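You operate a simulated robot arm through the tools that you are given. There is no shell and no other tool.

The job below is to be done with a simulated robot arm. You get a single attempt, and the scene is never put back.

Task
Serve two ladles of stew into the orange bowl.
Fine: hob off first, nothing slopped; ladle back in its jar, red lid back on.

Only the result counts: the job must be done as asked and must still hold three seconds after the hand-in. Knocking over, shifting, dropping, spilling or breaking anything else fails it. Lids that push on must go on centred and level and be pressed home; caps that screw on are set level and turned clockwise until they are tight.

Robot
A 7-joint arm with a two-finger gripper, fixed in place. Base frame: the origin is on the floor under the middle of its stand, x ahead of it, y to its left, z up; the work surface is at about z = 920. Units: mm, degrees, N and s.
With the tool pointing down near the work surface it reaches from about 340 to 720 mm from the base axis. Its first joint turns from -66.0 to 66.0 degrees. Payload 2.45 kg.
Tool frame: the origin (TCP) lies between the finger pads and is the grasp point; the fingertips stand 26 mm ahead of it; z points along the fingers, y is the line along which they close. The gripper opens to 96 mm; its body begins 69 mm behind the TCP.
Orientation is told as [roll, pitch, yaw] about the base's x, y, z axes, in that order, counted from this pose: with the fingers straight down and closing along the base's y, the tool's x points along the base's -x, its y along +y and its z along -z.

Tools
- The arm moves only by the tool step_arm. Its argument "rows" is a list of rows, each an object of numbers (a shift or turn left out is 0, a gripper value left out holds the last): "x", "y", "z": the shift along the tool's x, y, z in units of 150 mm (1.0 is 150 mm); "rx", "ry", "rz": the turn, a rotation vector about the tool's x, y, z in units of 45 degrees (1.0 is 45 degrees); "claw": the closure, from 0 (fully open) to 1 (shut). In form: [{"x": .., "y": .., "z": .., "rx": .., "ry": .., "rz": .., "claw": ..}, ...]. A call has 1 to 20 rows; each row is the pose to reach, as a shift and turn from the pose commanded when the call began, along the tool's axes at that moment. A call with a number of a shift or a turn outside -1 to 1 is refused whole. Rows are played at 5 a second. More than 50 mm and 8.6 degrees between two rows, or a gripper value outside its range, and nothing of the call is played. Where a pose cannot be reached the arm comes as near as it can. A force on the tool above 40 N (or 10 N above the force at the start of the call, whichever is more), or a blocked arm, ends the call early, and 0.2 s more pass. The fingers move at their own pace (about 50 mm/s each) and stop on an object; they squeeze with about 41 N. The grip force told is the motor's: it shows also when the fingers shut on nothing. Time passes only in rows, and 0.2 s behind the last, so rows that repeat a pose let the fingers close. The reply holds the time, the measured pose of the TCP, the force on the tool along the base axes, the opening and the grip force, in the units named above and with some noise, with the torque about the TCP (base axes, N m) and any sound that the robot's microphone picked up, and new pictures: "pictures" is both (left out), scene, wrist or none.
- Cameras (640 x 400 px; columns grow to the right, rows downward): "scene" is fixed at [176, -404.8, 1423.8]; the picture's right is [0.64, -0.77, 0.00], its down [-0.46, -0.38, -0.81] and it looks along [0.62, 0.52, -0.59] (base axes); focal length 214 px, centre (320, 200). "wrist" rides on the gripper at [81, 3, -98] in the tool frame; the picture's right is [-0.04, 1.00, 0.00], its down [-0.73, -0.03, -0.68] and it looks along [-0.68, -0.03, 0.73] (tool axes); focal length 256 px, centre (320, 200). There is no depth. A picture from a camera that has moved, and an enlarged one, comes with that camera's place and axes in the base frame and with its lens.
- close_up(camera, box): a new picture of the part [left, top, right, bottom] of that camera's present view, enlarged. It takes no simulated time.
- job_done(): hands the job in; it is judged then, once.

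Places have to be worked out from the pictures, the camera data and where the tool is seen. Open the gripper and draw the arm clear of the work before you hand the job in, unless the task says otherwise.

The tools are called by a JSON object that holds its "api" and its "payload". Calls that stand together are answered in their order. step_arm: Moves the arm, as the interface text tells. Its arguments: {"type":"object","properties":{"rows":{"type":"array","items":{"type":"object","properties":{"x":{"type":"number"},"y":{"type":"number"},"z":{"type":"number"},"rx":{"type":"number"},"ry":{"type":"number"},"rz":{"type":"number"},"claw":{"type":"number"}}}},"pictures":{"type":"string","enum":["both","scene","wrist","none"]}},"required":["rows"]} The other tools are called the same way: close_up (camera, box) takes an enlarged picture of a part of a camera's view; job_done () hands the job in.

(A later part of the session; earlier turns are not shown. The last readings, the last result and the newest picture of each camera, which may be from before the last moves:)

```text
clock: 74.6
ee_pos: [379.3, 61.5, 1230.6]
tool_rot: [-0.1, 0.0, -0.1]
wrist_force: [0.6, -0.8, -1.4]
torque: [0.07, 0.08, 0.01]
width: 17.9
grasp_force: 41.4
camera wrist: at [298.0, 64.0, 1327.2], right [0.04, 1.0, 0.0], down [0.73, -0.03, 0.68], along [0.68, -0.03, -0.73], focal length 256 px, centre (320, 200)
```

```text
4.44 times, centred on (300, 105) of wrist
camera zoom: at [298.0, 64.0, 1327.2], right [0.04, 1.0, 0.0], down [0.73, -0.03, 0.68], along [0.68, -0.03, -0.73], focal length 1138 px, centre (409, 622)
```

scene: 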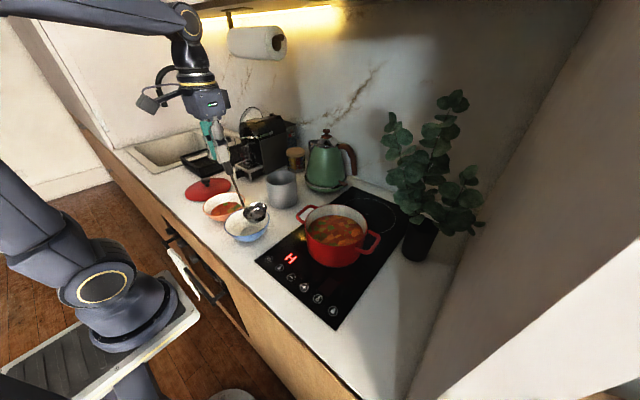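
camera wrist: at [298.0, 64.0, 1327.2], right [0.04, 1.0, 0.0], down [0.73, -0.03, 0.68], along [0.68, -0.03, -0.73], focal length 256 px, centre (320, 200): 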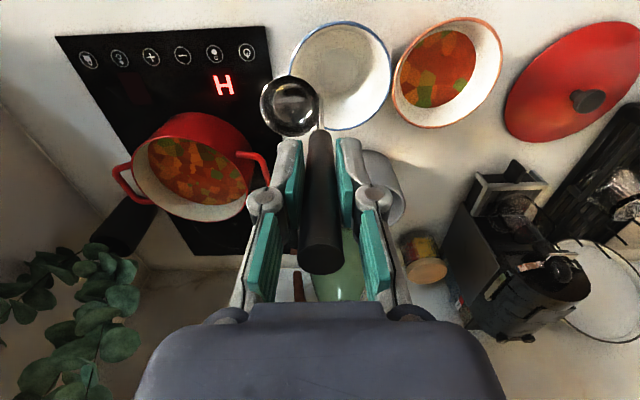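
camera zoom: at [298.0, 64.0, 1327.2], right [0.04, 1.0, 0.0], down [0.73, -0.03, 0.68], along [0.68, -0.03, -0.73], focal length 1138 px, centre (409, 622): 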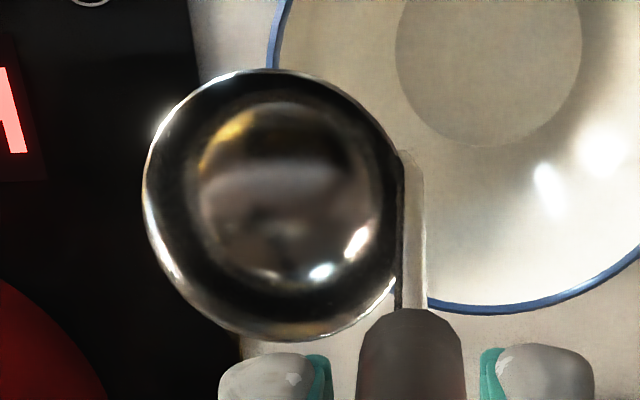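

The ladle is clean and empty; it now sits in the grip with its rim centre at tool (−34,−36,180) and its axis tilted 7.6° (both cameras agree). I compensate with a 7.5° pitch so that it hangs vertical, and go back above the pot.

{"api": "step_arm", "payload": {"rows": [{"z": -0.1, "ry": 0.05}, {"z": -0.2, "ry": 0.1, "x": -0.05, "y": -0.06}, {"z": -0.3, "ry": 0.167, "x": -0.15, "y": -0.18}, {"z": -0.3, "ry": 0.167, "x": -0.27, "y": -0.33}, {"z": -0.3, "ry": 0.167, "x": -0.39, "y": -0.47}, {"z": -0.3, "ry": 0.167, "x": -0.5, "y": -0.6}, {"z": -0.3, "ry": 0.167, "x": -0.5, "y": -0.6}], "pictures": "none"}}

{"api": "step_arm", "payload": {"rows": [{"x": -0.1, "y": -0.1, "z": -0.013}, {"x": -0.22, "y": -0.224, "z": -0.029}, {"x": -0.34, "y": -0.347, "z": -0.045}, {"x": -0.46, "y": -0.469, "z": -0.06}, {"x": -0.57, "y": -0.581, "z": -0.075}, {"x": -0.57, "y": -0.581, "z": -0.075}], "pictures": "both"}}

{"api": "close_up", "payload": {"camera": "scene", "box": [285, 160, 395, 270]}}

{"api": "close_up", "payload": {"camera": "wrist", "box": [200, 0, 400, 160]}}

```text
clock: 76.2
ee_pos: [453.7, -29.6, 1274.9]
tool_rot: [-0.1, 7.4, -0.2]
wrist_force: [-0.6, 0.4, -1.2]
torque: [0.05, -0.02, 0.03]
width: 18.2
grasp_force: 40.7
```

```text
clock: 77.6
ee_pos: [539.6, -117.5, 1274.3]
tool_rot: [0.0, 7.5, -0.2]
wrist_force: [-0.9, 0.4, -2.6]
torque: [0.03, 0.02, 0.0]
width: 18.1
grasp_force: 40.6
camera wrist: at [472.0, -114.5, 1383.0], right [0.04, 1.0, -0.01], down [0.82, -0.03, 0.58], along [0.58, -0.03, -0.82], focal length 256 px, centre (320, 200)
```

scene: 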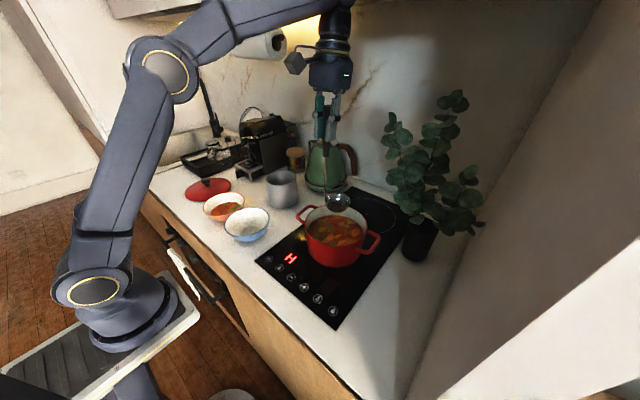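
wrist: 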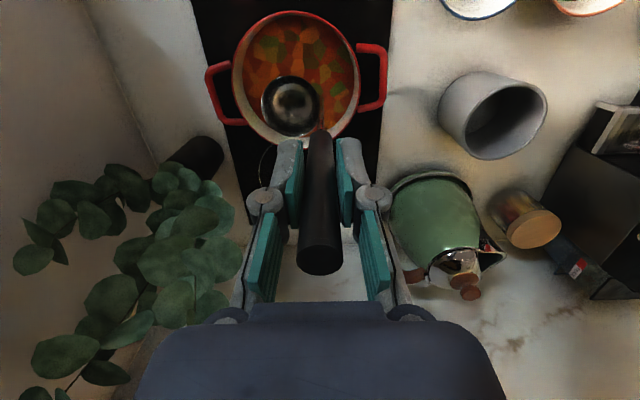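

```text
3.64 times, centred on (340, 215) of scene
camera zoom: at [176.1, -404.8, 1423.8], right [0.64, -0.77, 0.0], down [-0.46, -0.38, -0.81], along [0.62, 0.52, -0.59], focal length 780 px, centre (247, 146)
```

zoom: 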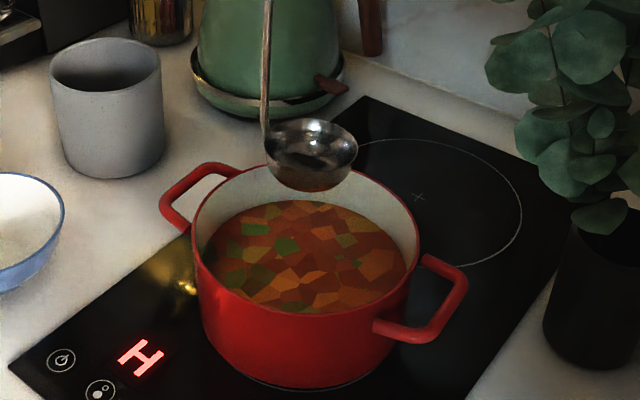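

```text
2.50 times, centred on (300, 80) of wrist
camera zoom: at [472.0, -114.5, 1383.0], right [0.04, 1.0, -0.01], down [0.82, -0.03, 0.58], along [0.58, -0.03, -0.82], focal length 640 px, centre (370, 500)
```

zoom: 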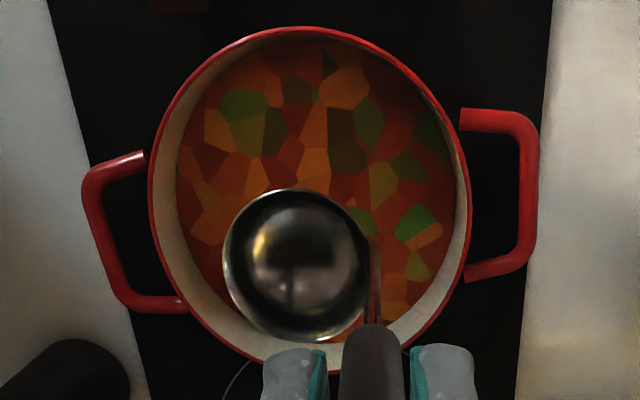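

The ladle now hangs level over the pot's middle. I lower it to the stew and slowly submerge it (rim to ~z 965).

{"api": "step_arm", "payload": {"rows": [{"x": -0.013, "z": 0.1}, {"x": -0.03, "z": 0.23}, {"x": -0.048, "z": 0.36}, {"x": -0.063, "z": 0.48}, {"x": -0.0725, "z": 0.548}, {"x": -0.077, "z": 0.58}, {"x": -0.081, "z": 0.61}, {"x": -0.085, "z": 0.64}, {"x": -0.089, "z": 0.67}, {"x": -0.093, "z": 0.7}, {"x": -0.097, "z": 0.73}, {"x": -0.101, "z": 0.76}, {"x": -0.105, "z": 0.79}, {"x": -0.108, "z": 0.815}, {"x": -0.11, "z": 0.834}, {"x": -0.11, "z": 0.834}, {"x": -0.11, "z": 0.834}], "pictures": "both"}}

{"api": "close_up", "payload": {"camera": "scene", "box": [285, 160, 395, 270]}}

{"api": "close_up", "payload": {"camera": "wrist", "box": [200, 0, 400, 160]}}

```text
clock: 81.2
ee_pos: [539.7, -115.7, 1147.1]
tool_rot: [-0.1, 7.5, -0.2]
wrist_force: [-0.6, 0.4, -2.2]
torque: [0.05, -0.02, -0.04]
width: 18.2
grasp_force: 41.3
camera wrist: at [472.3, -113.8, 1255.4], right [0.04, 1.0, -0.01], down [0.82, -0.03, 0.58], along [0.58, -0.03, -0.82], focal length 256 px, centre (320, 200)
```

scene: 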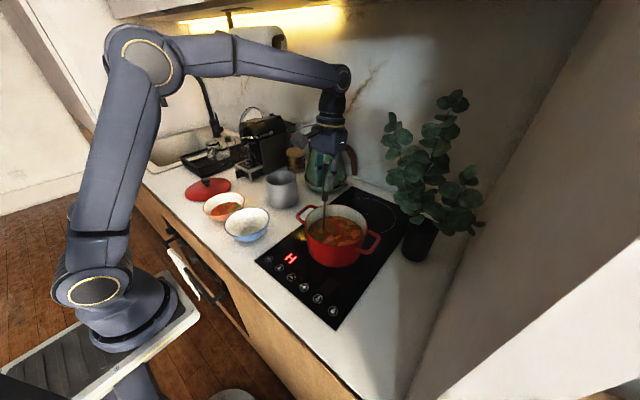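
wrist: 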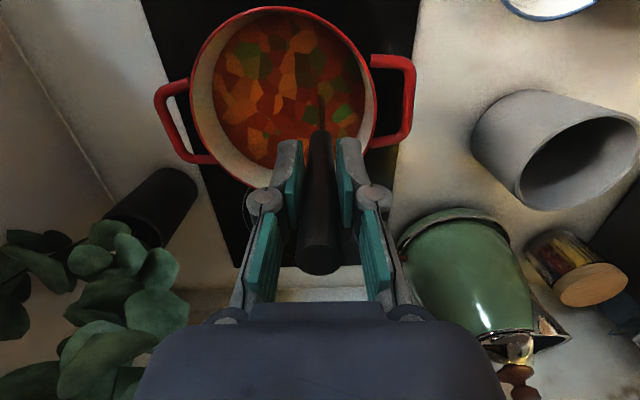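

```text
3.64 times, centred on (340, 215) of scene
camera zoom: at [176.1, -404.8, 1423.8], right [0.64, -0.77, 0.0], down [-0.46, -0.38, -0.81], along [0.62, 0.52, -0.59], focal length 780 px, centre (247, 146)
```

zoom: 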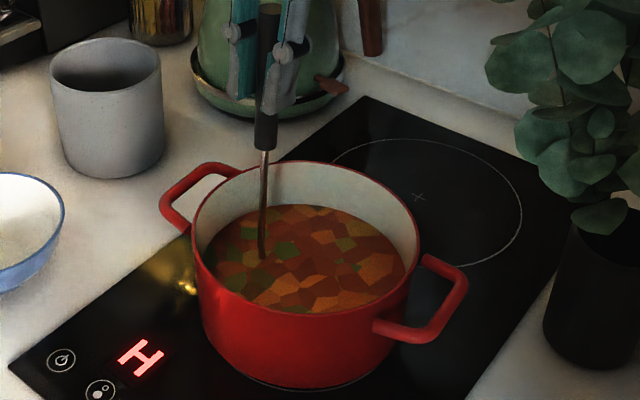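

```text
2.50 times, centred on (300, 80) of wrist
camera zoom: at [472.3, -113.8, 1255.4], right [0.04, 1.0, -0.01], down [0.82, -0.03, 0.58], along [0.58, -0.03, -0.82], focal length 640 px, centre (370, 500)
```

zoom: 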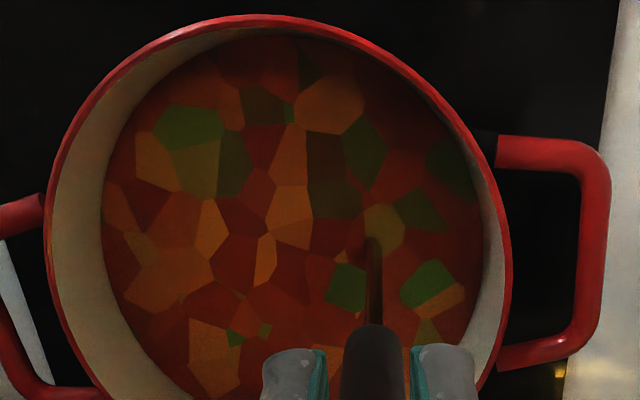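

Fully submerged again without floor contact. I lift it slowly and level, then hold over the pot.

{"api": "step_arm", "payload": {"rows": [{"x": 0.004, "z": -0.03}, {"x": 0.008, "z": -0.06}, {"x": 0.012, "z": -0.09}, {"x": 0.016, "z": -0.12}, {"x": 0.02, "z": -0.15}, {"x": 0.024, "z": -0.18}, {"x": 0.028, "z": -0.21}, {"x": 0.032, "z": -0.24}, {"x": 0.036, "z": -0.27}, {"x": 0.042, "z": -0.32}, {"x": 0.05, "z": -0.38}, {"x": 0.059, "z": -0.45}, {"x": 0.07, "z": -0.53}, {"x": 0.081, "z": -0.61}, {"x": 0.09, "z": -0.68}, {"x": 0.095, "z": -0.72}, {"x": 0.097, "z": -0.735}, {"x": 0.097, "z": -0.735}, {"x": 0.097, "z": -0.735}, {"x": 0.097, "z": -0.735}], "pictures": "both"}}

{"api": "close_up", "payload": {"camera": "wrist", "box": [200, 0, 400, 160]}}

{"api": "close_up", "payload": {"camera": "scene", "box": [285, 160, 395, 270]}}

```text
clock: 85.4
ee_pos: [538.0, -117.6, 1260.4]
tool_rot: [0.0, 7.5, -0.2]
wrist_force: [-0.1, -0.2, -3.3]
torque: [0.07, 0.01, -0.02]
width: 18.2
grasp_force: 40.8
camera wrist: at [471.0, -114.6, 1367.2], right [0.04, 1.0, -0.01], down [0.82, -0.03, 0.58], along [0.58, -0.03, -0.82], focal length 256 px, centre (320, 200)
```

scene: 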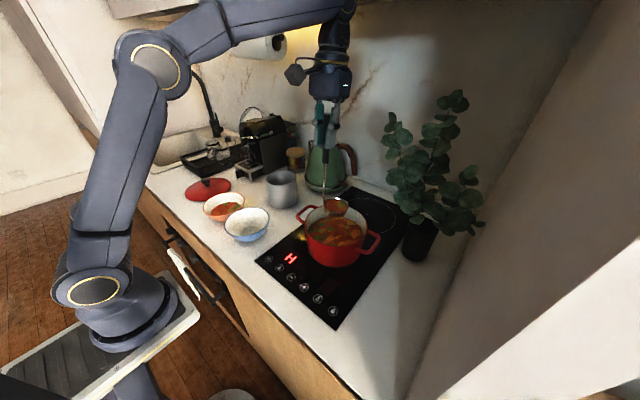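
wrist: 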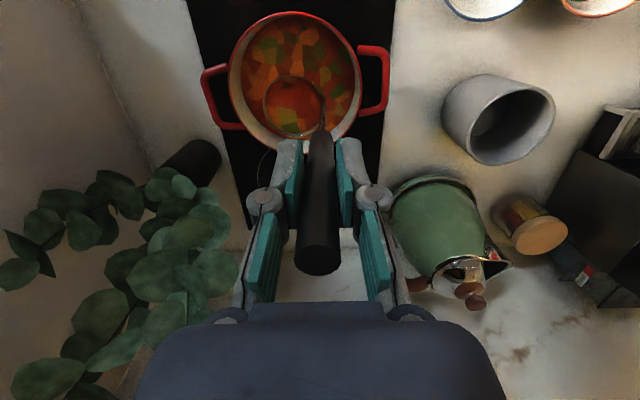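

```text
2.50 times, centred on (300, 80) of wrist
camera zoom: at [471.0, -114.6, 1367.2], right [0.04, 1.0, -0.01], down [0.82, -0.03, 0.58], along [0.58, -0.03, -0.82], focal length 640 px, centre (370, 500)
```

zoom: 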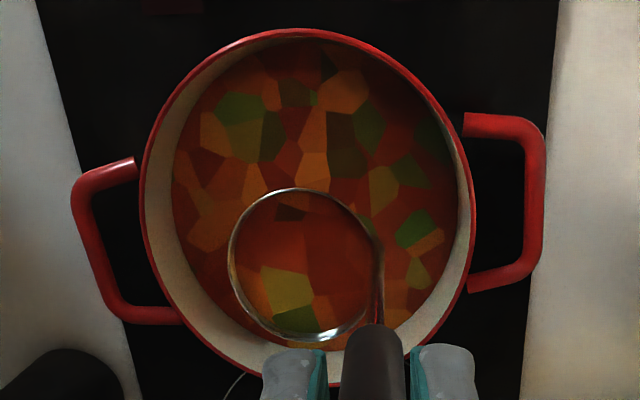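

```text
3.64 times, centred on (340, 215) of scene
camera zoom: at [176.1, -404.8, 1423.8], right [0.64, -0.77, 0.0], down [-0.46, -0.38, -0.81], along [0.62, 0.52, -0.59], focal length 780 px, centre (247, 146)
```

zoom: 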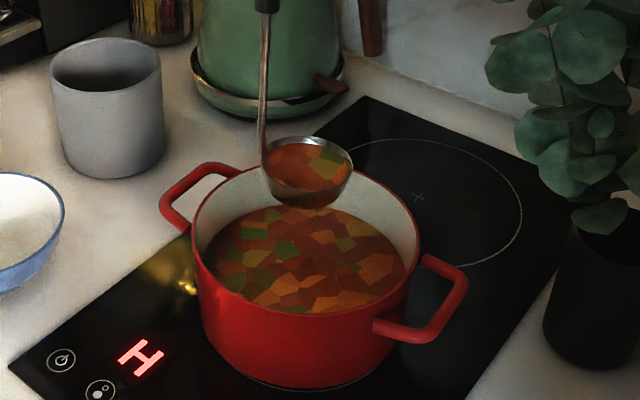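

The second ladle is full and level. I carry it smoothly to the orange bowl as before.

{"api": "step_arm", "payload": {"rows": [{"x": 0.009, "y": 0.01, "z": 0.001}, {"x": 0.035, "y": 0.04, "z": 0.005}, {"x": 0.079, "y": 0.09, "z": 0.01}, {"x": 0.14, "y": 0.16, "z": 0.019}, {"x": 0.21, "y": 0.24, "z": 0.028}, {"x": 0.289, "y": 0.33, "z": 0.038}, {"x": 0.368, "y": 0.42, "z": 0.049}, {"x": 0.447, "y": 0.51, "z": 0.059}, {"x": 0.526, "y": 0.6, "z": 0.07}, {"x": 0.604, "y": 0.69, "z": 0.08}, {"x": 0.683, "y": 0.78, "z": 0.09}, {"x": 0.753, "y": 0.86, "z": 0.1}, {"x": 0.806, "y": 0.92, "z": 0.107}, {"x": 0.845, "y": 0.965, "z": 0.112}, {"x": 0.867, "y": 0.99, "z": 0.115}, {"x": 0.876, "y": 1.0, "z": 0.116}, {"x": 0.876, "y": 1.0, "z": 0.116}], "pictures": "wrist"}}

{"api": "step_arm", "payload": {"rows": [{"y": 0.01}, {"y": 0.04}, {"y": 0.09}, {"y": 0.16}, {"y": 0.25}, {"y": 0.35}, {"y": 0.45}, {"y": 0.55}, {"y": 0.65}, {"y": 0.75}, {"y": 0.84}, {"y": 0.91}, {"y": 0.96}, {"y": 0.99}, {"y": 1.0}, {"y": 1.0}], "pictures": "wrist"}}

```text
clock: 89.0
ee_pos: [406.7, 33.5, 1258.8]
tool_rot: [-0.1, 7.5, -0.1]
wrist_force: [0.3, -0.7, -2.0]
torque: [0.07, 0.04, -0.01]
width: 18.2
grasp_force: 40.9
camera wrist: at [339.1, 36.7, 1366.0], right [0.04, 1.0, -0.01], down [0.82, -0.03, 0.58], along [0.58, -0.03, -0.82], focal length 256 px, centre (320, 200)
```

wrist: 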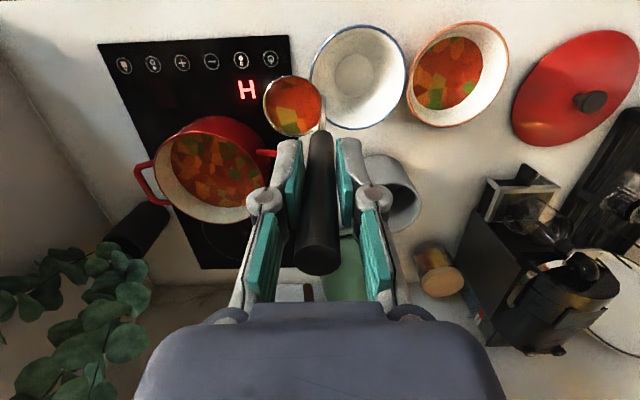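

```text
clock: 92.4
ee_pos: [409.6, 184.4, 1258.4]
tool_rot: [0.0, 7.5, -0.1]
wrist_force: [0.0, 0.5, -2.9]
torque: [0.04, -0.01, 0.01]
width: 18.1
grasp_force: 41.5
camera wrist: at [340.4, 187.0, 1366.0], right [0.04, 1.0, -0.01], down [0.82, -0.03, 0.58], along [0.58, -0.03, -0.82], focal length 256 px, centre (320, 200)
```

wrist: 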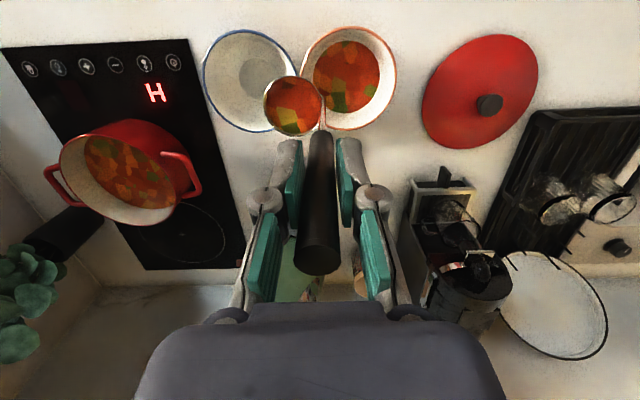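

Steady and still full. I finish the move over the orange bowl and lower to start the pour.

{"api": "step_arm", "payload": {"rows": [{"y": 0.01}, {"y": 0.04}, {"y": 0.09}, {"y": 0.16}, {"y": 0.24}, {"y": 0.33}, {"y": 0.42}, {"y": 0.49}, {"y": 0.54}, {"y": 0.56}, {"y": 0.567}, {"y": 0.567, "x": -0.003, "z": 0.02}, {"y": 0.567, "x": -0.01, "z": 0.08}, {"y": 0.567, "x": -0.02, "z": 0.15}, {"y": 0.567, "x": -0.03, "z": 0.22}, {"y": 0.567, "x": -0.035, "z": 0.265}, {"y": 0.567, "x": -0.037, "z": 0.277}, {"y": 0.567, "x": -0.037, "z": 0.277}], "pictures": "both"}}

{"api": "close_up", "payload": {"camera": "scene", "box": [170, 140, 290, 250]}}

```text
clock: 96.2
ee_pos: [407.4, 268.0, 1217.0]
tool_rot: [-0.1, 7.5, -0.2]
wrist_force: [-0.7, -1.0, -3.2]
torque: [0.04, 0.05, -0.02]
width: 18.1
grasp_force: 41.2
camera wrist: at [340.3, 271.7, 1324.8], right [0.04, 1.0, -0.01], down [0.82, -0.03, 0.58], along [0.58, -0.03, -0.82], focal length 256 px, centre (320, 200)
```

scene: 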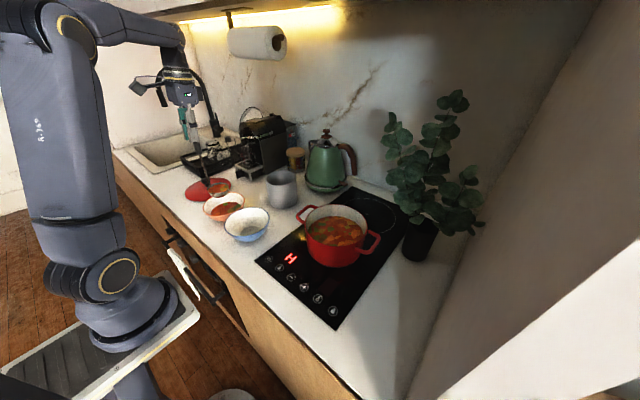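
wrist: 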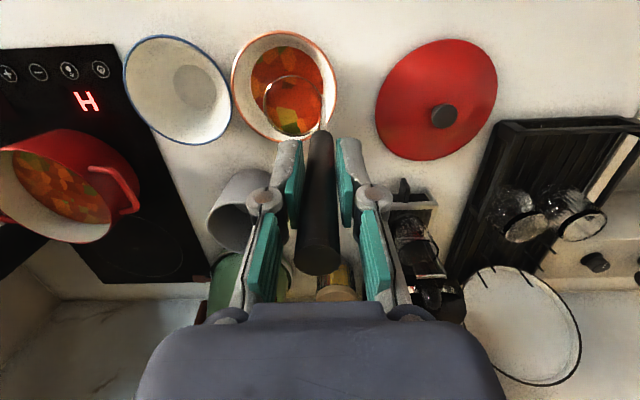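

```text
3.64 times, centred on (230, 195) of scene
camera zoom: at [176.1, -404.7, 1423.8], right [0.64, -0.77, 0.0], down [-0.46, -0.38, -0.81], along [0.62, 0.52, -0.59], focal length 780 px, centre (647, 218)
```

zoom: 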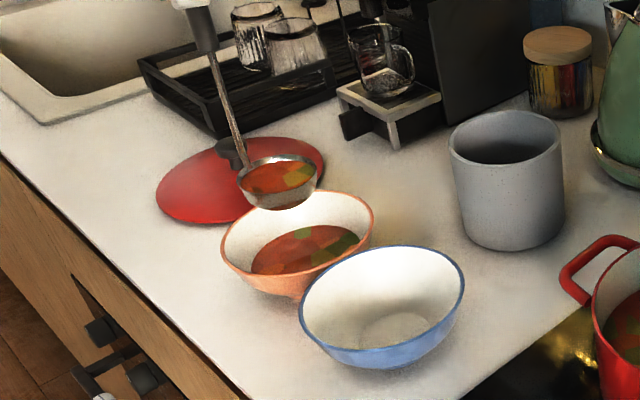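

Placed right over the bowl. I tilt about the base x-axis to 45° in small steps, keeping the lip over the bowl.

{"api": "step_arm", "payload": {"rows": [{"y": -0.076, "x": 0.002, "z": -0.015, "rx": -0.083, "rz": -0.011}, {"y": -0.151, "x": 0.004, "z": -0.029, "rx": -0.165, "rz": -0.022}, {"y": -0.23, "x": 0.005, "z": -0.037, "rx": -0.248, "rz": -0.033}, {"y": -0.309, "x": 0.006, "z": -0.044, "rx": -0.33, "rz": -0.044}, {"y": -0.39, "x": 0.006, "z": -0.04, "rx": -0.413, "rz": -0.055}, {"y": -0.47, "x": 0.005, "z": -0.036, "rx": -0.4955, "rz": -0.0655}, {"y": -0.55, "x": 0.003, "z": -0.018, "rx": -0.578, "rz": -0.076}, {"y": -0.63, "x": 0.0, "z": 0.0, "rx": -0.661, "rz": -0.087}, {"y": -0.708, "x": -0.004, "z": 0.035, "rx": -0.743, "rz": -0.098}, {"y": -0.785, "x": -0.009, "z": 0.071, "rx": -0.826, "rz": -0.109}, {"y": -0.86, "x": -0.016, "z": 0.117, "rx": -0.908, "rz": -0.12}, {"y": -0.935, "x": -0.022, "z": 0.163, "rx": -0.991, "rz": -0.131}, {"y": -0.935, "x": -0.022, "z": 0.163, "rx": -0.991, "rz": -0.131}], "pictures": "both"}}

{"api": "close_up", "payload": {"camera": "wrist", "box": [200, 20, 380, 180]}}

```text
clock: 99.0
ee_pos: [407.5, 126.9, 1192.8]
tool_rot: [45.2, 5.3, 5.2]
wrist_force: [0.7, 0.6, -3.4]
torque: [-0.24, 0.0, 0.0]
width: 18.6
grasp_force: 40.7
camera wrist: at [340.1, 52.8, 1271.5], right [0.04, 0.71, 0.7], down [0.81, -0.43, 0.39], along [0.58, 0.56, -0.6], focal length 256 px, centre (320, 200)
```

scene: 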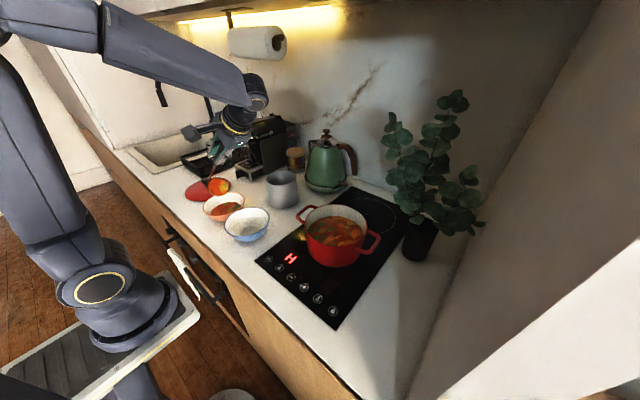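
wrist: 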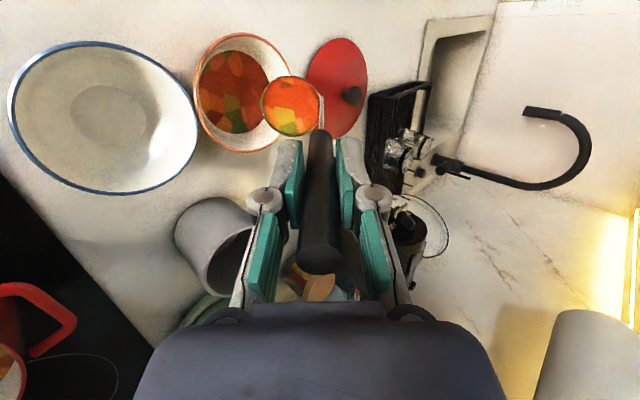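

```text
2.50 times, centred on (290, 100) of wrist
camera zoom: at [340.1, 52.8, 1271.5], right [0.04, 0.71, 0.7], down [0.81, -0.43, 0.39], along [0.58, 0.56, -0.6], focal length 640 px, centre (395, 450)
```

zoom: 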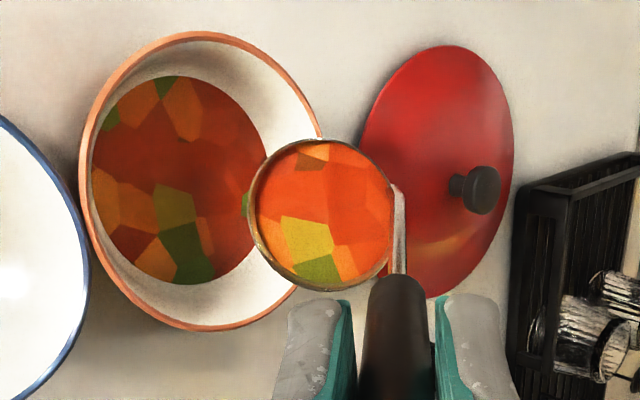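

No slip this time and the lip is over the bowl. I continue slowly through 75°, where it poured before, and hold.

{"api": "step_arm", "payload": {"rows": [{"x": 0.002, "y": -0.085, "z": -0.015, "rx": -0.083, "rz": -0.011}, {"x": 0.004, "y": -0.17, "z": -0.029, "rx": -0.165, "rz": -0.022}, {"x": 0.005, "y": -0.255, "z": -0.035, "rx": -0.248, "rz": -0.033}, {"x": 0.005, "y": -0.34, "z": -0.04, "rx": -0.33, "rz": -0.044}, {"x": 0.005, "y": -0.43, "z": -0.039, "rx": -0.413, "rz": -0.055}, {"x": 0.005, "y": -0.521, "z": -0.037, "rx": -0.4955, "rz": -0.0655}, {"x": 0.004, "y": -0.606, "z": -0.029, "rx": -0.578, "rz": -0.076}, {"x": 0.003, "y": -0.69, "z": -0.021, "rx": -0.661, "rz": -0.087}, {"x": 0.003, "y": -0.69, "z": -0.021, "rx": -0.661, "rz": -0.087}, {"x": 0.003, "y": -0.69, "z": -0.021, "rx": -0.661, "rz": -0.087}], "pictures": "both"}}

{"api": "close_up", "payload": {"camera": "wrist", "box": [200, 20, 380, 180]}}

{"api": "close_up", "payload": {"camera": "scene", "box": [170, 150, 310, 260]}}

```text
clock: 101.2
ee_pos: [407.8, 55.3, 1121.8]
tool_rot: [75.1, 1.9, 7.0]
wrist_force: [0.7, -0.4, -2.2]
torque: [-0.16, 0.03, 0.01]
width: 18.2
grasp_force: 41.3
camera wrist: at [339.0, -48.4, 1152.1], right [0.04, 0.26, 0.96], down [0.81, -0.57, 0.12], along [0.58, 0.78, -0.24], focal length 256 px, centre (320, 200)
```

scene: 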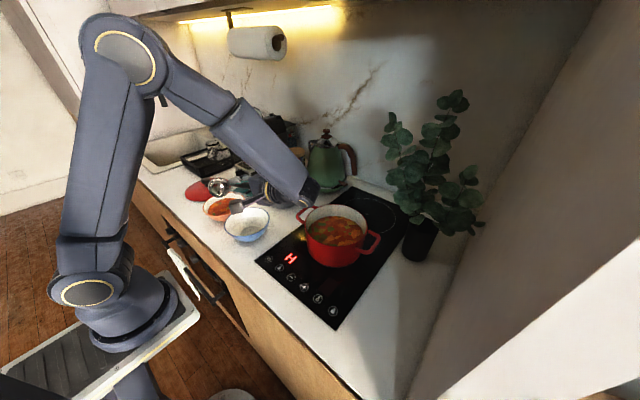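
wrist: 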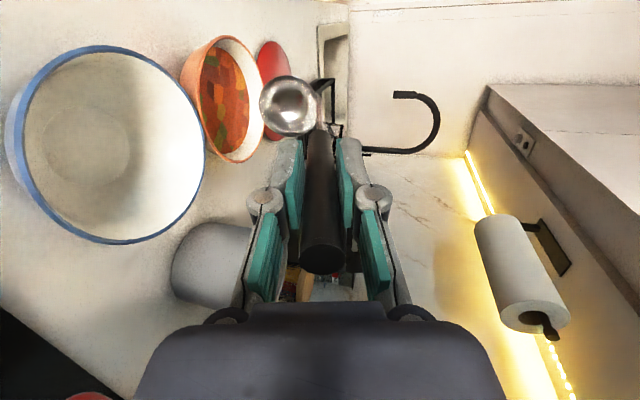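

```text
2.50 times, centred on (290, 100) of wrist
camera zoom: at [339.0, -48.4, 1152.1], right [0.04, 0.26, 0.96], down [0.81, -0.57, 0.12], along [0.58, 0.78, -0.24], focal length 640 px, centre (395, 450)
```

zoom: 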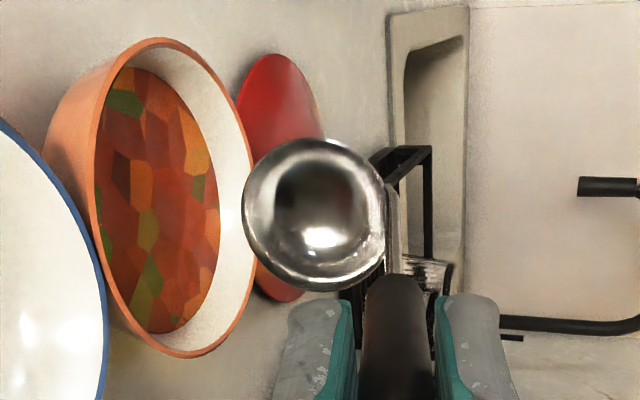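

```text
3.64 times, centred on (240, 205) of scene
camera zoom: at [176.0, -404.8, 1423.8], right [0.64, -0.77, 0.0], down [-0.46, -0.38, -0.81], along [0.62, 0.52, -0.59], focal length 780 px, centre (611, 182)
```

zoom: 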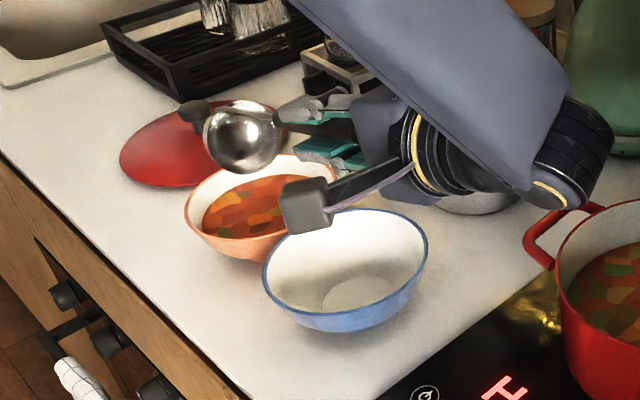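

The second ladle is in the bowl with nothing spilled, and the ladle is empty. I raise it and bring it back upright.

{"api": "step_arm", "payload": {"rows": [{"x": 0.002, "y": 0.05, "z": -0.013}, {"x": 0.006, "y": 0.18, "z": -0.048}, {"x": 0.012, "y": 0.34, "z": -0.09}, {"x": 0.018, "y": 0.5, "z": -0.133}, {"x": 0.023, "y": 0.65, "z": -0.172}, {"x": 0.027, "y": 0.773, "z": -0.205}, {"x": 0.027, "y": 0.773, "z": -0.205, "rx": 0.124, "rz": 0.016}, {"x": 0.027, "y": 0.773, "z": -0.205, "rx": 0.248, "rz": 0.033}, {"x": 0.027, "y": 0.773, "z": -0.205, "rx": 0.372, "rz": 0.049}, {"x": 0.027, "y": 0.773, "z": -0.205, "rx": 0.496, "rz": 0.066}, {"x": 0.027, "y": 0.773, "z": -0.205, "rx": 0.62, "rz": 0.082}, {"x": 0.027, "y": 0.773, "z": -0.205, "rx": 0.743, "rz": 0.098}, {"x": 0.027, "y": 0.773, "z": -0.205, "rx": 0.867, "rz": 0.115}, {"x": 0.027, "y": 0.773, "z": -0.205, "rx": 0.991, "rz": 0.131}], "pictures": "none"}}

{"api": "step_arm", "payload": {"rows": [{"rx": 0.124, "rz": 0.016}, {"rx": 0.248, "rz": 0.033}, {"rx": 0.372, "rz": 0.049}, {"rx": 0.496, "rz": 0.066}, {"rx": 0.661, "rz": 0.087}, {"rx": 0.661, "rz": 0.087}], "pictures": "both"}}

{"api": "close_up", "payload": {"camera": "wrist", "box": [240, 50, 400, 290]}}

{"api": "close_up", "payload": {"camera": "scene", "box": [180, 100, 300, 250]}}

```text
clock: 104.2
ee_pos: [407.3, 52.8, 1243.1]
tool_rot: [30.1, 6.4, 3.6]
wrist_force: [0.7, 0.5, -2.0]
torque: [-0.1, 0.02, 0.03]
width: 18.0
grasp_force: 40.9
```

```text
clock: 105.6
ee_pos: [407.3, 52.0, 1243.1]
tool_rot: [-0.1, 7.5, -0.2]
wrist_force: [0.7, 0.7, -2.1]
torque: [0.06, 0.01, -0.02]
width: 17.9
grasp_force: 41.2
camera wrist: at [340.2, 55.5, 1350.0], right [0.04, 1.0, -0.01], down [0.82, -0.03, 0.58], along [0.58, -0.03, -0.82], focal length 256 px, centre (320, 200)
```

scene: 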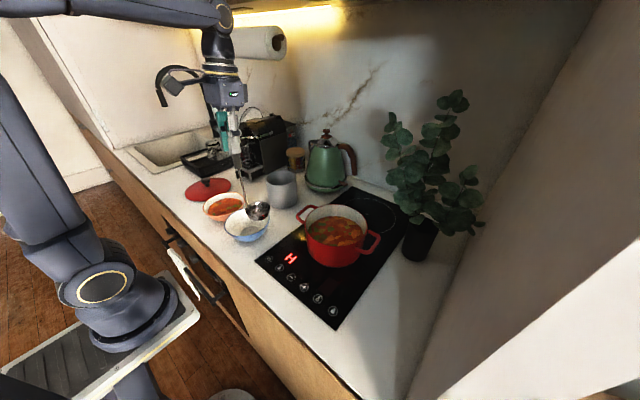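
wrist: 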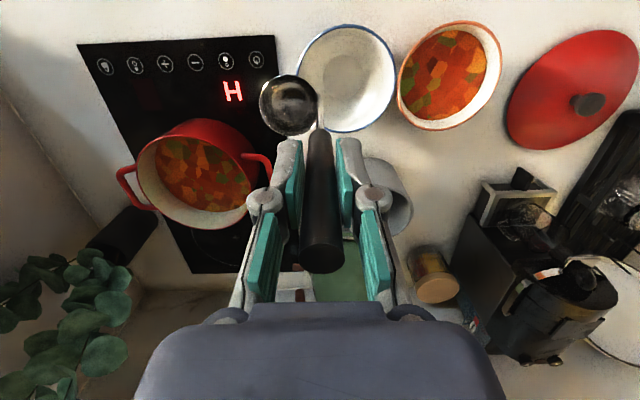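

```text
1.67 times, centred on (320, 170) of wrist
camera zoom: at [340.2, 55.5, 1350.0], right [0.04, 1.0, -0.01], down [0.82, -0.03, 0.58], along [0.58, -0.03, -0.82], focal length 427 px, centre (320, 250)
```

zoom: 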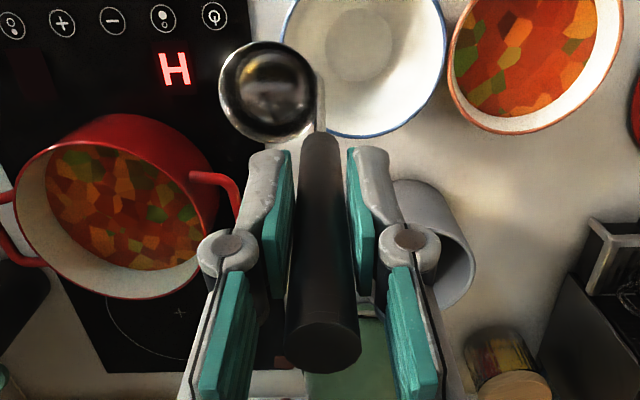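

```text
2.67 times, centred on (240, 175) of scene
camera zoom: at [176.1, -404.7, 1423.8], right [0.64, -0.77, 0.0], down [-0.46, -0.38, -0.81], along [0.62, 0.52, -0.59], focal length 572 px, centre (533, 267)
```

zoom: 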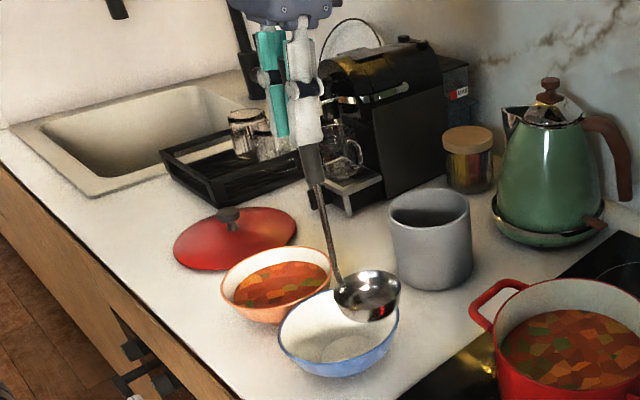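

Stew is served; the ladle is upright and empty. Before returning it I zoom in to measure exactly how it sits in the grip, and where the jar is.

{"api": "close_up", "payload": {"camera": "scene", "box": [215, 130, 285, 230]}}

{"api": "close_up", "payload": {"camera": "wrist", "box": [250, 60, 350, 150]}}

{"api": "close_up", "payload": {"camera": "wrist", "box": [270, 120, 370, 290]}}

{"api": "close_up", "payload": {"camera": "scene", "box": [240, 110, 340, 220]}}

```text
4.00 times, centred on (250, 180) of scene
camera zoom: at [176.1, -404.7, 1423.8], right [0.64, -0.77, 0.0], down [-0.46, -0.38, -0.81], along [0.62, 0.52, -0.59], focal length 858 px, centre (600, 280)
```

zoom: 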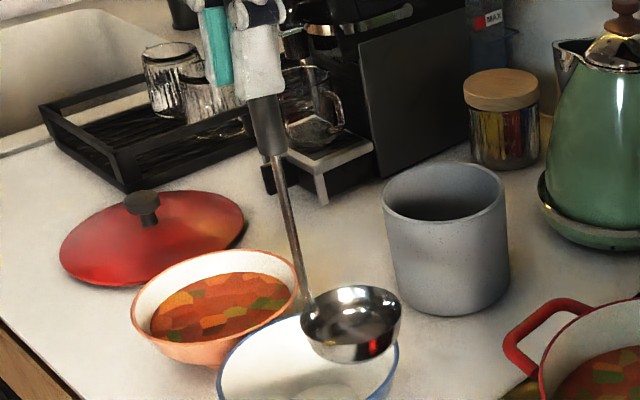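

```text
4.44 times, centred on (300, 105) of wrist
camera zoom: at [340.2, 55.5, 1350.0], right [0.04, 1.0, -0.01], down [0.82, -0.03, 0.58], along [0.58, -0.03, -0.82], focal length 1138 px, centre (409, 622)
```

zoom: 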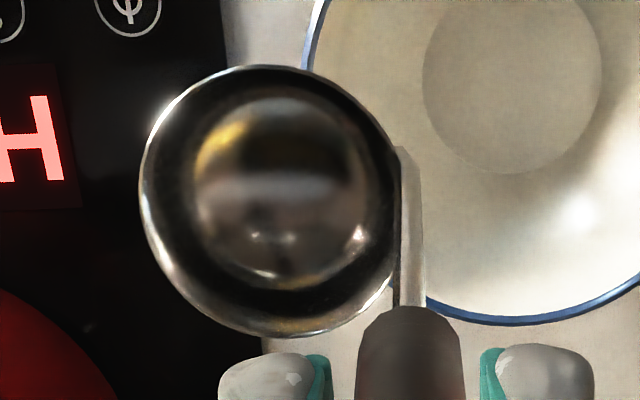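

```text
2.35 times, centred on (320, 205) of wrist
camera zoom: at [340.2, 55.5, 1350.0], right [0.04, 1.0, -0.01], down [0.82, -0.03, 0.58], along [0.58, -0.03, -0.82], focal length 602 px, centre (320, 188)
```

zoom: 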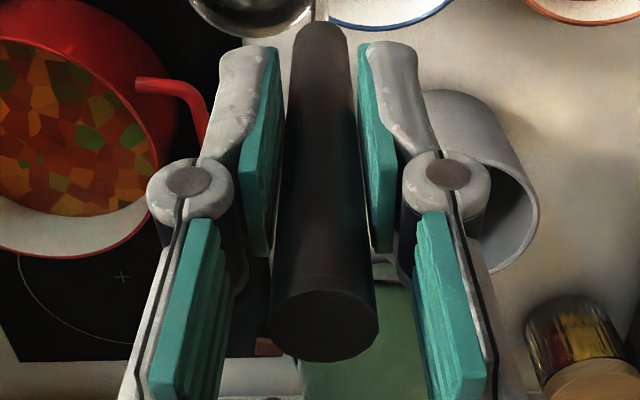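

```text
3.64 times, centred on (290, 165) of scene
camera zoom: at [176.1, -404.7, 1423.8], right [0.64, -0.77, 0.0], down [-0.46, -0.38, -0.81], along [0.62, 0.52, -0.59], focal length 780 px, centre (429, 327)
```

zoom: 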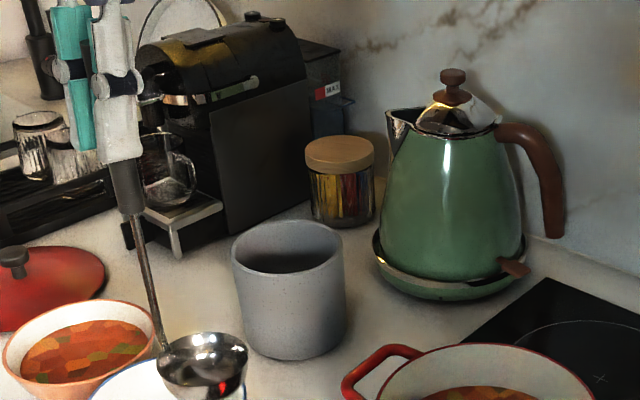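

Both cameras agree: with the 7.5° pitch the ladle hangs exactly vertical under the TCP, its rim 183 mm and bottom 216 mm below, bowl offset 37 mm. The jar centre is ≈(608.5,142), inner R≈51. I carry it over and yaw 75° so that the bowl's offset points to +x, hovering above the jar.

{"api": "step_arm", "payload": {"rows": [{"x": -0.053, "y": 0.038, "z": -0.045, "rx": 0.016, "rz": -0.124}, {"x": -0.106, "y": 0.075, "z": -0.09, "rx": 0.033, "rz": -0.248}, {"x": -0.159, "y": 0.113, "z": -0.134, "rx": 0.049, "rz": -0.372}, {"x": -0.212, "y": 0.15, "z": -0.179, "rx": 0.066, "rz": -0.496}, {"x": -0.265, "y": 0.188, "z": -0.224, "rx": 0.082, "rz": -0.62}, {"x": -0.318, "y": 0.225, "z": -0.269, "rx": 0.098, "rz": -0.743}, {"x": -0.371, "y": 0.263, "z": -0.313, "rx": 0.115, "rz": -0.867}, {"x": -0.424, "y": 0.3, "z": -0.358, "rx": 0.131, "rz": -0.991}, {"x": -0.424, "y": 0.3, "z": -0.358, "rx": 0.131, "rz": -0.991}], "pictures": "none"}}

{"api": "step_arm", "payload": {"rows": [{"x": -0.1, "y": -0.033, "z": -0.016, "rx": 0.0145, "rz": -0.11}, {"x": -0.204, "y": -0.066, "z": -0.032, "rx": 0.029, "rz": -0.22}, {"x": -0.307, "y": -0.099, "z": -0.048, "rx": 0.0436, "rz": -0.33}, {"x": -0.409, "y": -0.131, "z": -0.063, "rx": 0.058, "rz": -0.44}, {"x": -0.511, "y": -0.164, "z": -0.079, "rx": 0.073, "rz": -0.55}, {"x": -0.613, "y": -0.197, "z": -0.095, "rx": 0.0873, "rz": -0.661}, {"x": -0.613, "y": -0.197, "z": -0.095, "rx": 0.0873, "rz": -0.661}], "pictures": "both"}}

{"api": "close_up", "payload": {"camera": "scene", "box": [240, 110, 340, 220]}}

{"api": "close_up", "payload": {"camera": "wrist", "box": [240, 10, 400, 140]}}

```text
clock: 107.6
ee_pos: [478.3, 99.5, 1285.1]
tool_rot: [-0.1, 7.5, 44.9]
wrist_force: [0.7, 0.2, -0.5]
torque: [0.03, 0.02, 0.01]
width: 18.0
grasp_force: 41.1
```

```text
clock: 109.2
ee_pos: [553.3, 139.5, 1294.3]
tool_rot: [-0.2, 7.5, 75.0]
wrist_force: [0.6, 0.2, -1.9]
torque: [0.01, 0.01, 0.01]
width: 18.2
grasp_force: 40.7
out of reach, approached as far as the arm can: row 6, 7
camera wrist: at [532.5, 73.4, 1400.8], right [-0.95, 0.3, -0.01], down [0.24, 0.78, 0.58], along [0.18, 0.55, -0.82], focal length 256 px, centre (320, 200)
```

scene: 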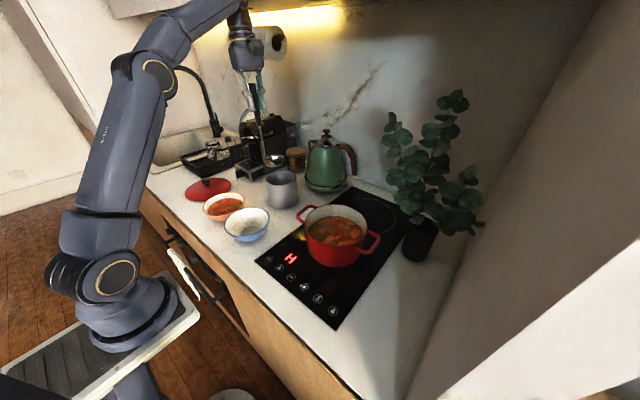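
wrist: 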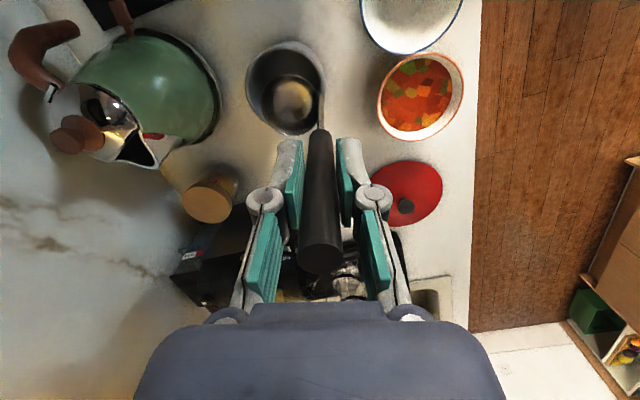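

```text
3.64 times, centred on (290, 165) of scene
camera zoom: at [176.1, -404.7, 1423.8], right [0.64, -0.77, 0.0], down [-0.46, -0.38, -0.81], along [0.62, 0.52, -0.59], focal length 780 px, centre (429, 327)
```

zoom: 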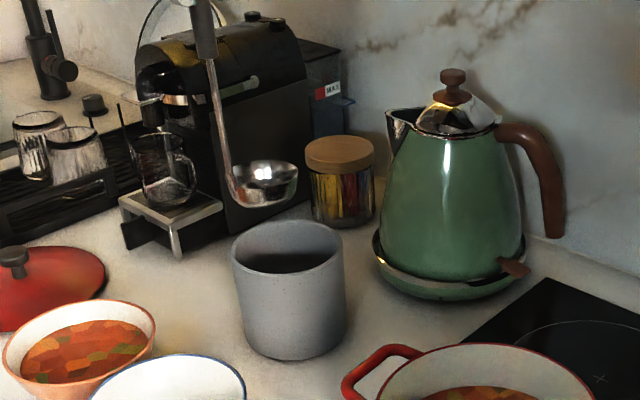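

```text
3.08 times, centred on (320, 75) of wrist
camera zoom: at [532.5, 73.4, 1400.8], right [-0.95, 0.3, -0.01], down [0.24, 0.78, 0.58], along [0.18, 0.55, -0.82], focal length 788 px, centre (320, 585)
```

zoom: 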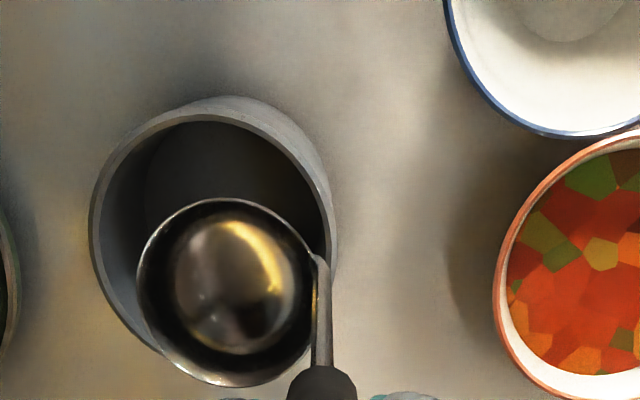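

The last bit at that height is just out of reach (TCP now (553,139.5,1294)), and the ladle bowl is already above the jar's opening, well clear. I lower 32 mm first, where the reach is better.

{"api": "step_arm", "payload": {"rows": [{"x": -0.007, "z": 0.053}, {"x": -0.014, "z": 0.106}, {"x": -0.021, "z": 0.16}, {"x": -0.028, "z": 0.211}, {"x": -0.028, "z": 0.211}], "pictures": "none"}}

```text
clock: 110.4
ee_pos: [553.8, 138.2, 1259.9]
tool_rot: [0.0, 7.5, 74.9]
wrist_force: [-1.1, 0.2, -2.1]
torque: [0.0, 0.04, 0.01]
width: 17.9
grasp_force: 41.1
```

At (554,138.5,1260). I shift ~12 mm in x and ~4 mm in y to centre the ladle's bowl in the jar opening and check.

{"api": "step_arm", "payload": {"rows": [{"x": -0.022, "y": -0.035, "z": -0.003}, {"x": -0.044, "y": -0.069, "z": -0.006}, {"x": -0.044, "y": -0.069, "z": -0.006}], "pictures": "both"}}

{"api": "close_up", "payload": {"camera": "scene", "box": [250, 130, 320, 215]}}

{"api": "close_up", "payload": {"camera": "wrist", "box": [240, 10, 400, 140]}}

```text
clock: 111.2
ee_pos: [564.9, 143.9, 1260.8]
tool_rot: [0.0, 7.5, 74.8]
wrist_force: [-0.1, 1.4, -2.2]
torque: [-0.05, -0.01, -0.01]
width: 18.0
grasp_force: 41.0
camera wrist: at [543.6, 77.8, 1367.8], right [-0.95, 0.3, -0.01], down [0.24, 0.78, 0.58], along [0.18, 0.55, -0.82], focal length 256 px, centre (320, 200)
```

scene: 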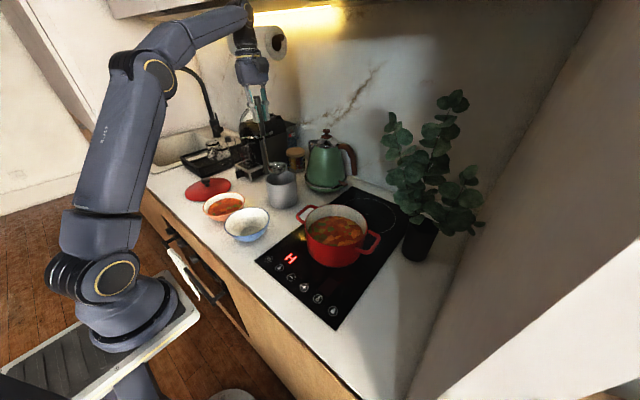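
wrist: 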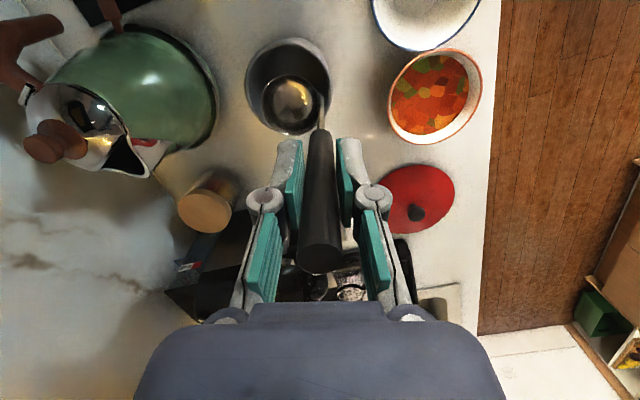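

```text
4.71 times, centred on (285, 172) of scene
camera zoom: at [176.1, -404.7, 1423.8], right [0.64, -0.77, 0.0], down [-0.46, -0.38, -0.81], along [0.62, 0.52, -0.59], focal length 1009 px, centre (485, 329)
```

zoom: 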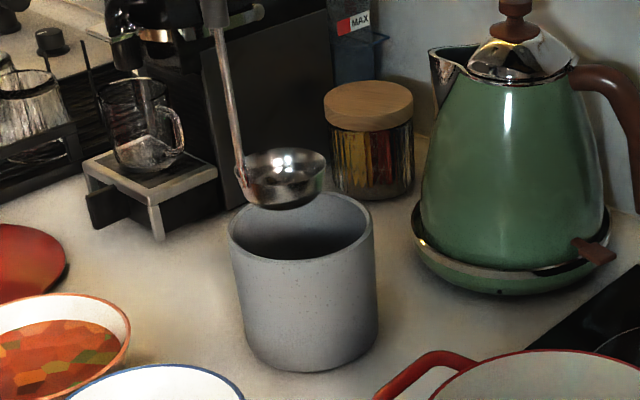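

```text
3.08 times, centred on (320, 75) of wrist
camera zoom: at [543.6, 77.8, 1367.8], right [-0.95, 0.3, -0.01], down [0.24, 0.78, 0.58], along [0.18, 0.55, -0.82], focal length 788 px, centre (320, 585)
```

zoom: 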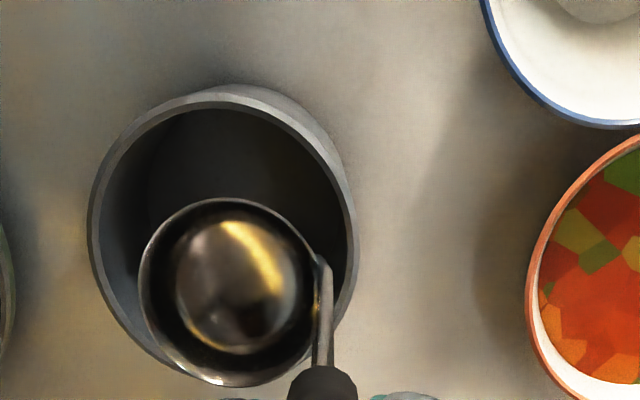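

The ladle bowl is about over the jar, slightly towards −x. I shift 5 mm more in +x and lower 40 mm so that the bowl just enters the jar, then check again.

{"api": "step_arm", "payload": {"rows": [{"x": -0.009, "y": -0.032, "z": -0.001}, {"x": -0.018, "y": -0.032, "z": 0.065}, {"x": -0.027, "y": -0.032, "z": 0.131}, {"x": -0.036, "y": -0.032, "z": 0.197}, {"x": -0.044, "y": -0.032, "z": 0.263}, {"x": -0.044, "y": -0.032, "z": 0.263}], "pictures": "both"}}

{"api": "close_up", "payload": {"camera": "scene", "box": [250, 130, 320, 215]}}

{"api": "close_up", "payload": {"camera": "wrist", "box": [240, 10, 400, 140]}}

```text
clock: 112.6
ee_pos: [568.5, 143.8, 1221.3]
tool_rot: [-0.1, 7.6, 74.8]
wrist_force: [0.1, 0.0, -1.3]
torque: [-0.01, 0.05, 0.0]
width: 17.8
grasp_force: 41.2
camera wrist: at [548.3, 79.1, 1327.6], right [-0.95, 0.3, -0.01], down [0.24, 0.78, 0.58], along [0.18, 0.55, -0.82], focal length 256 px, centre (320, 200)
```

scene: 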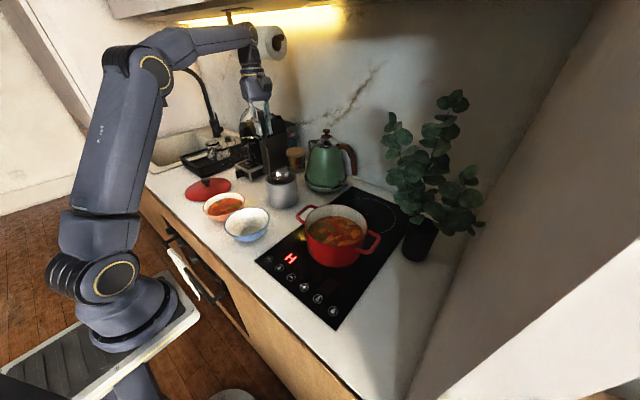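
wrist: 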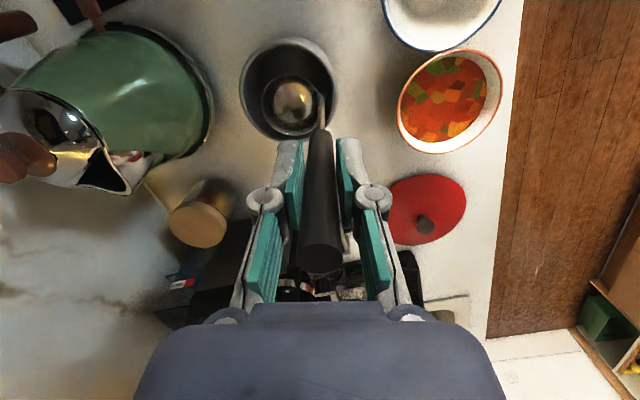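

```text
4.71 times, centred on (285, 172) of scene
camera zoom: at [176.1, -404.7, 1423.8], right [0.64, -0.77, 0.0], down [-0.46, -0.38, -0.81], along [0.62, 0.52, -0.59], focal length 1009 px, centre (485, 329)
```

zoom: 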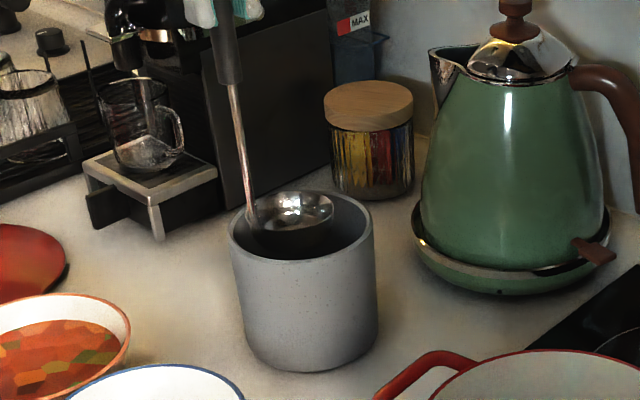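

```text
3.08 times, centred on (320, 75) of wrist
camera zoom: at [548.3, 79.1, 1327.6], right [-0.95, 0.3, -0.01], down [0.24, 0.78, 0.58], along [0.18, 0.55, -0.82], focal length 788 px, centre (320, 585)
```

zoom: 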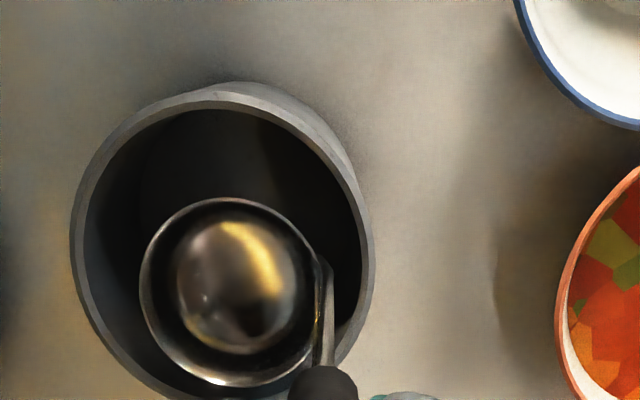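

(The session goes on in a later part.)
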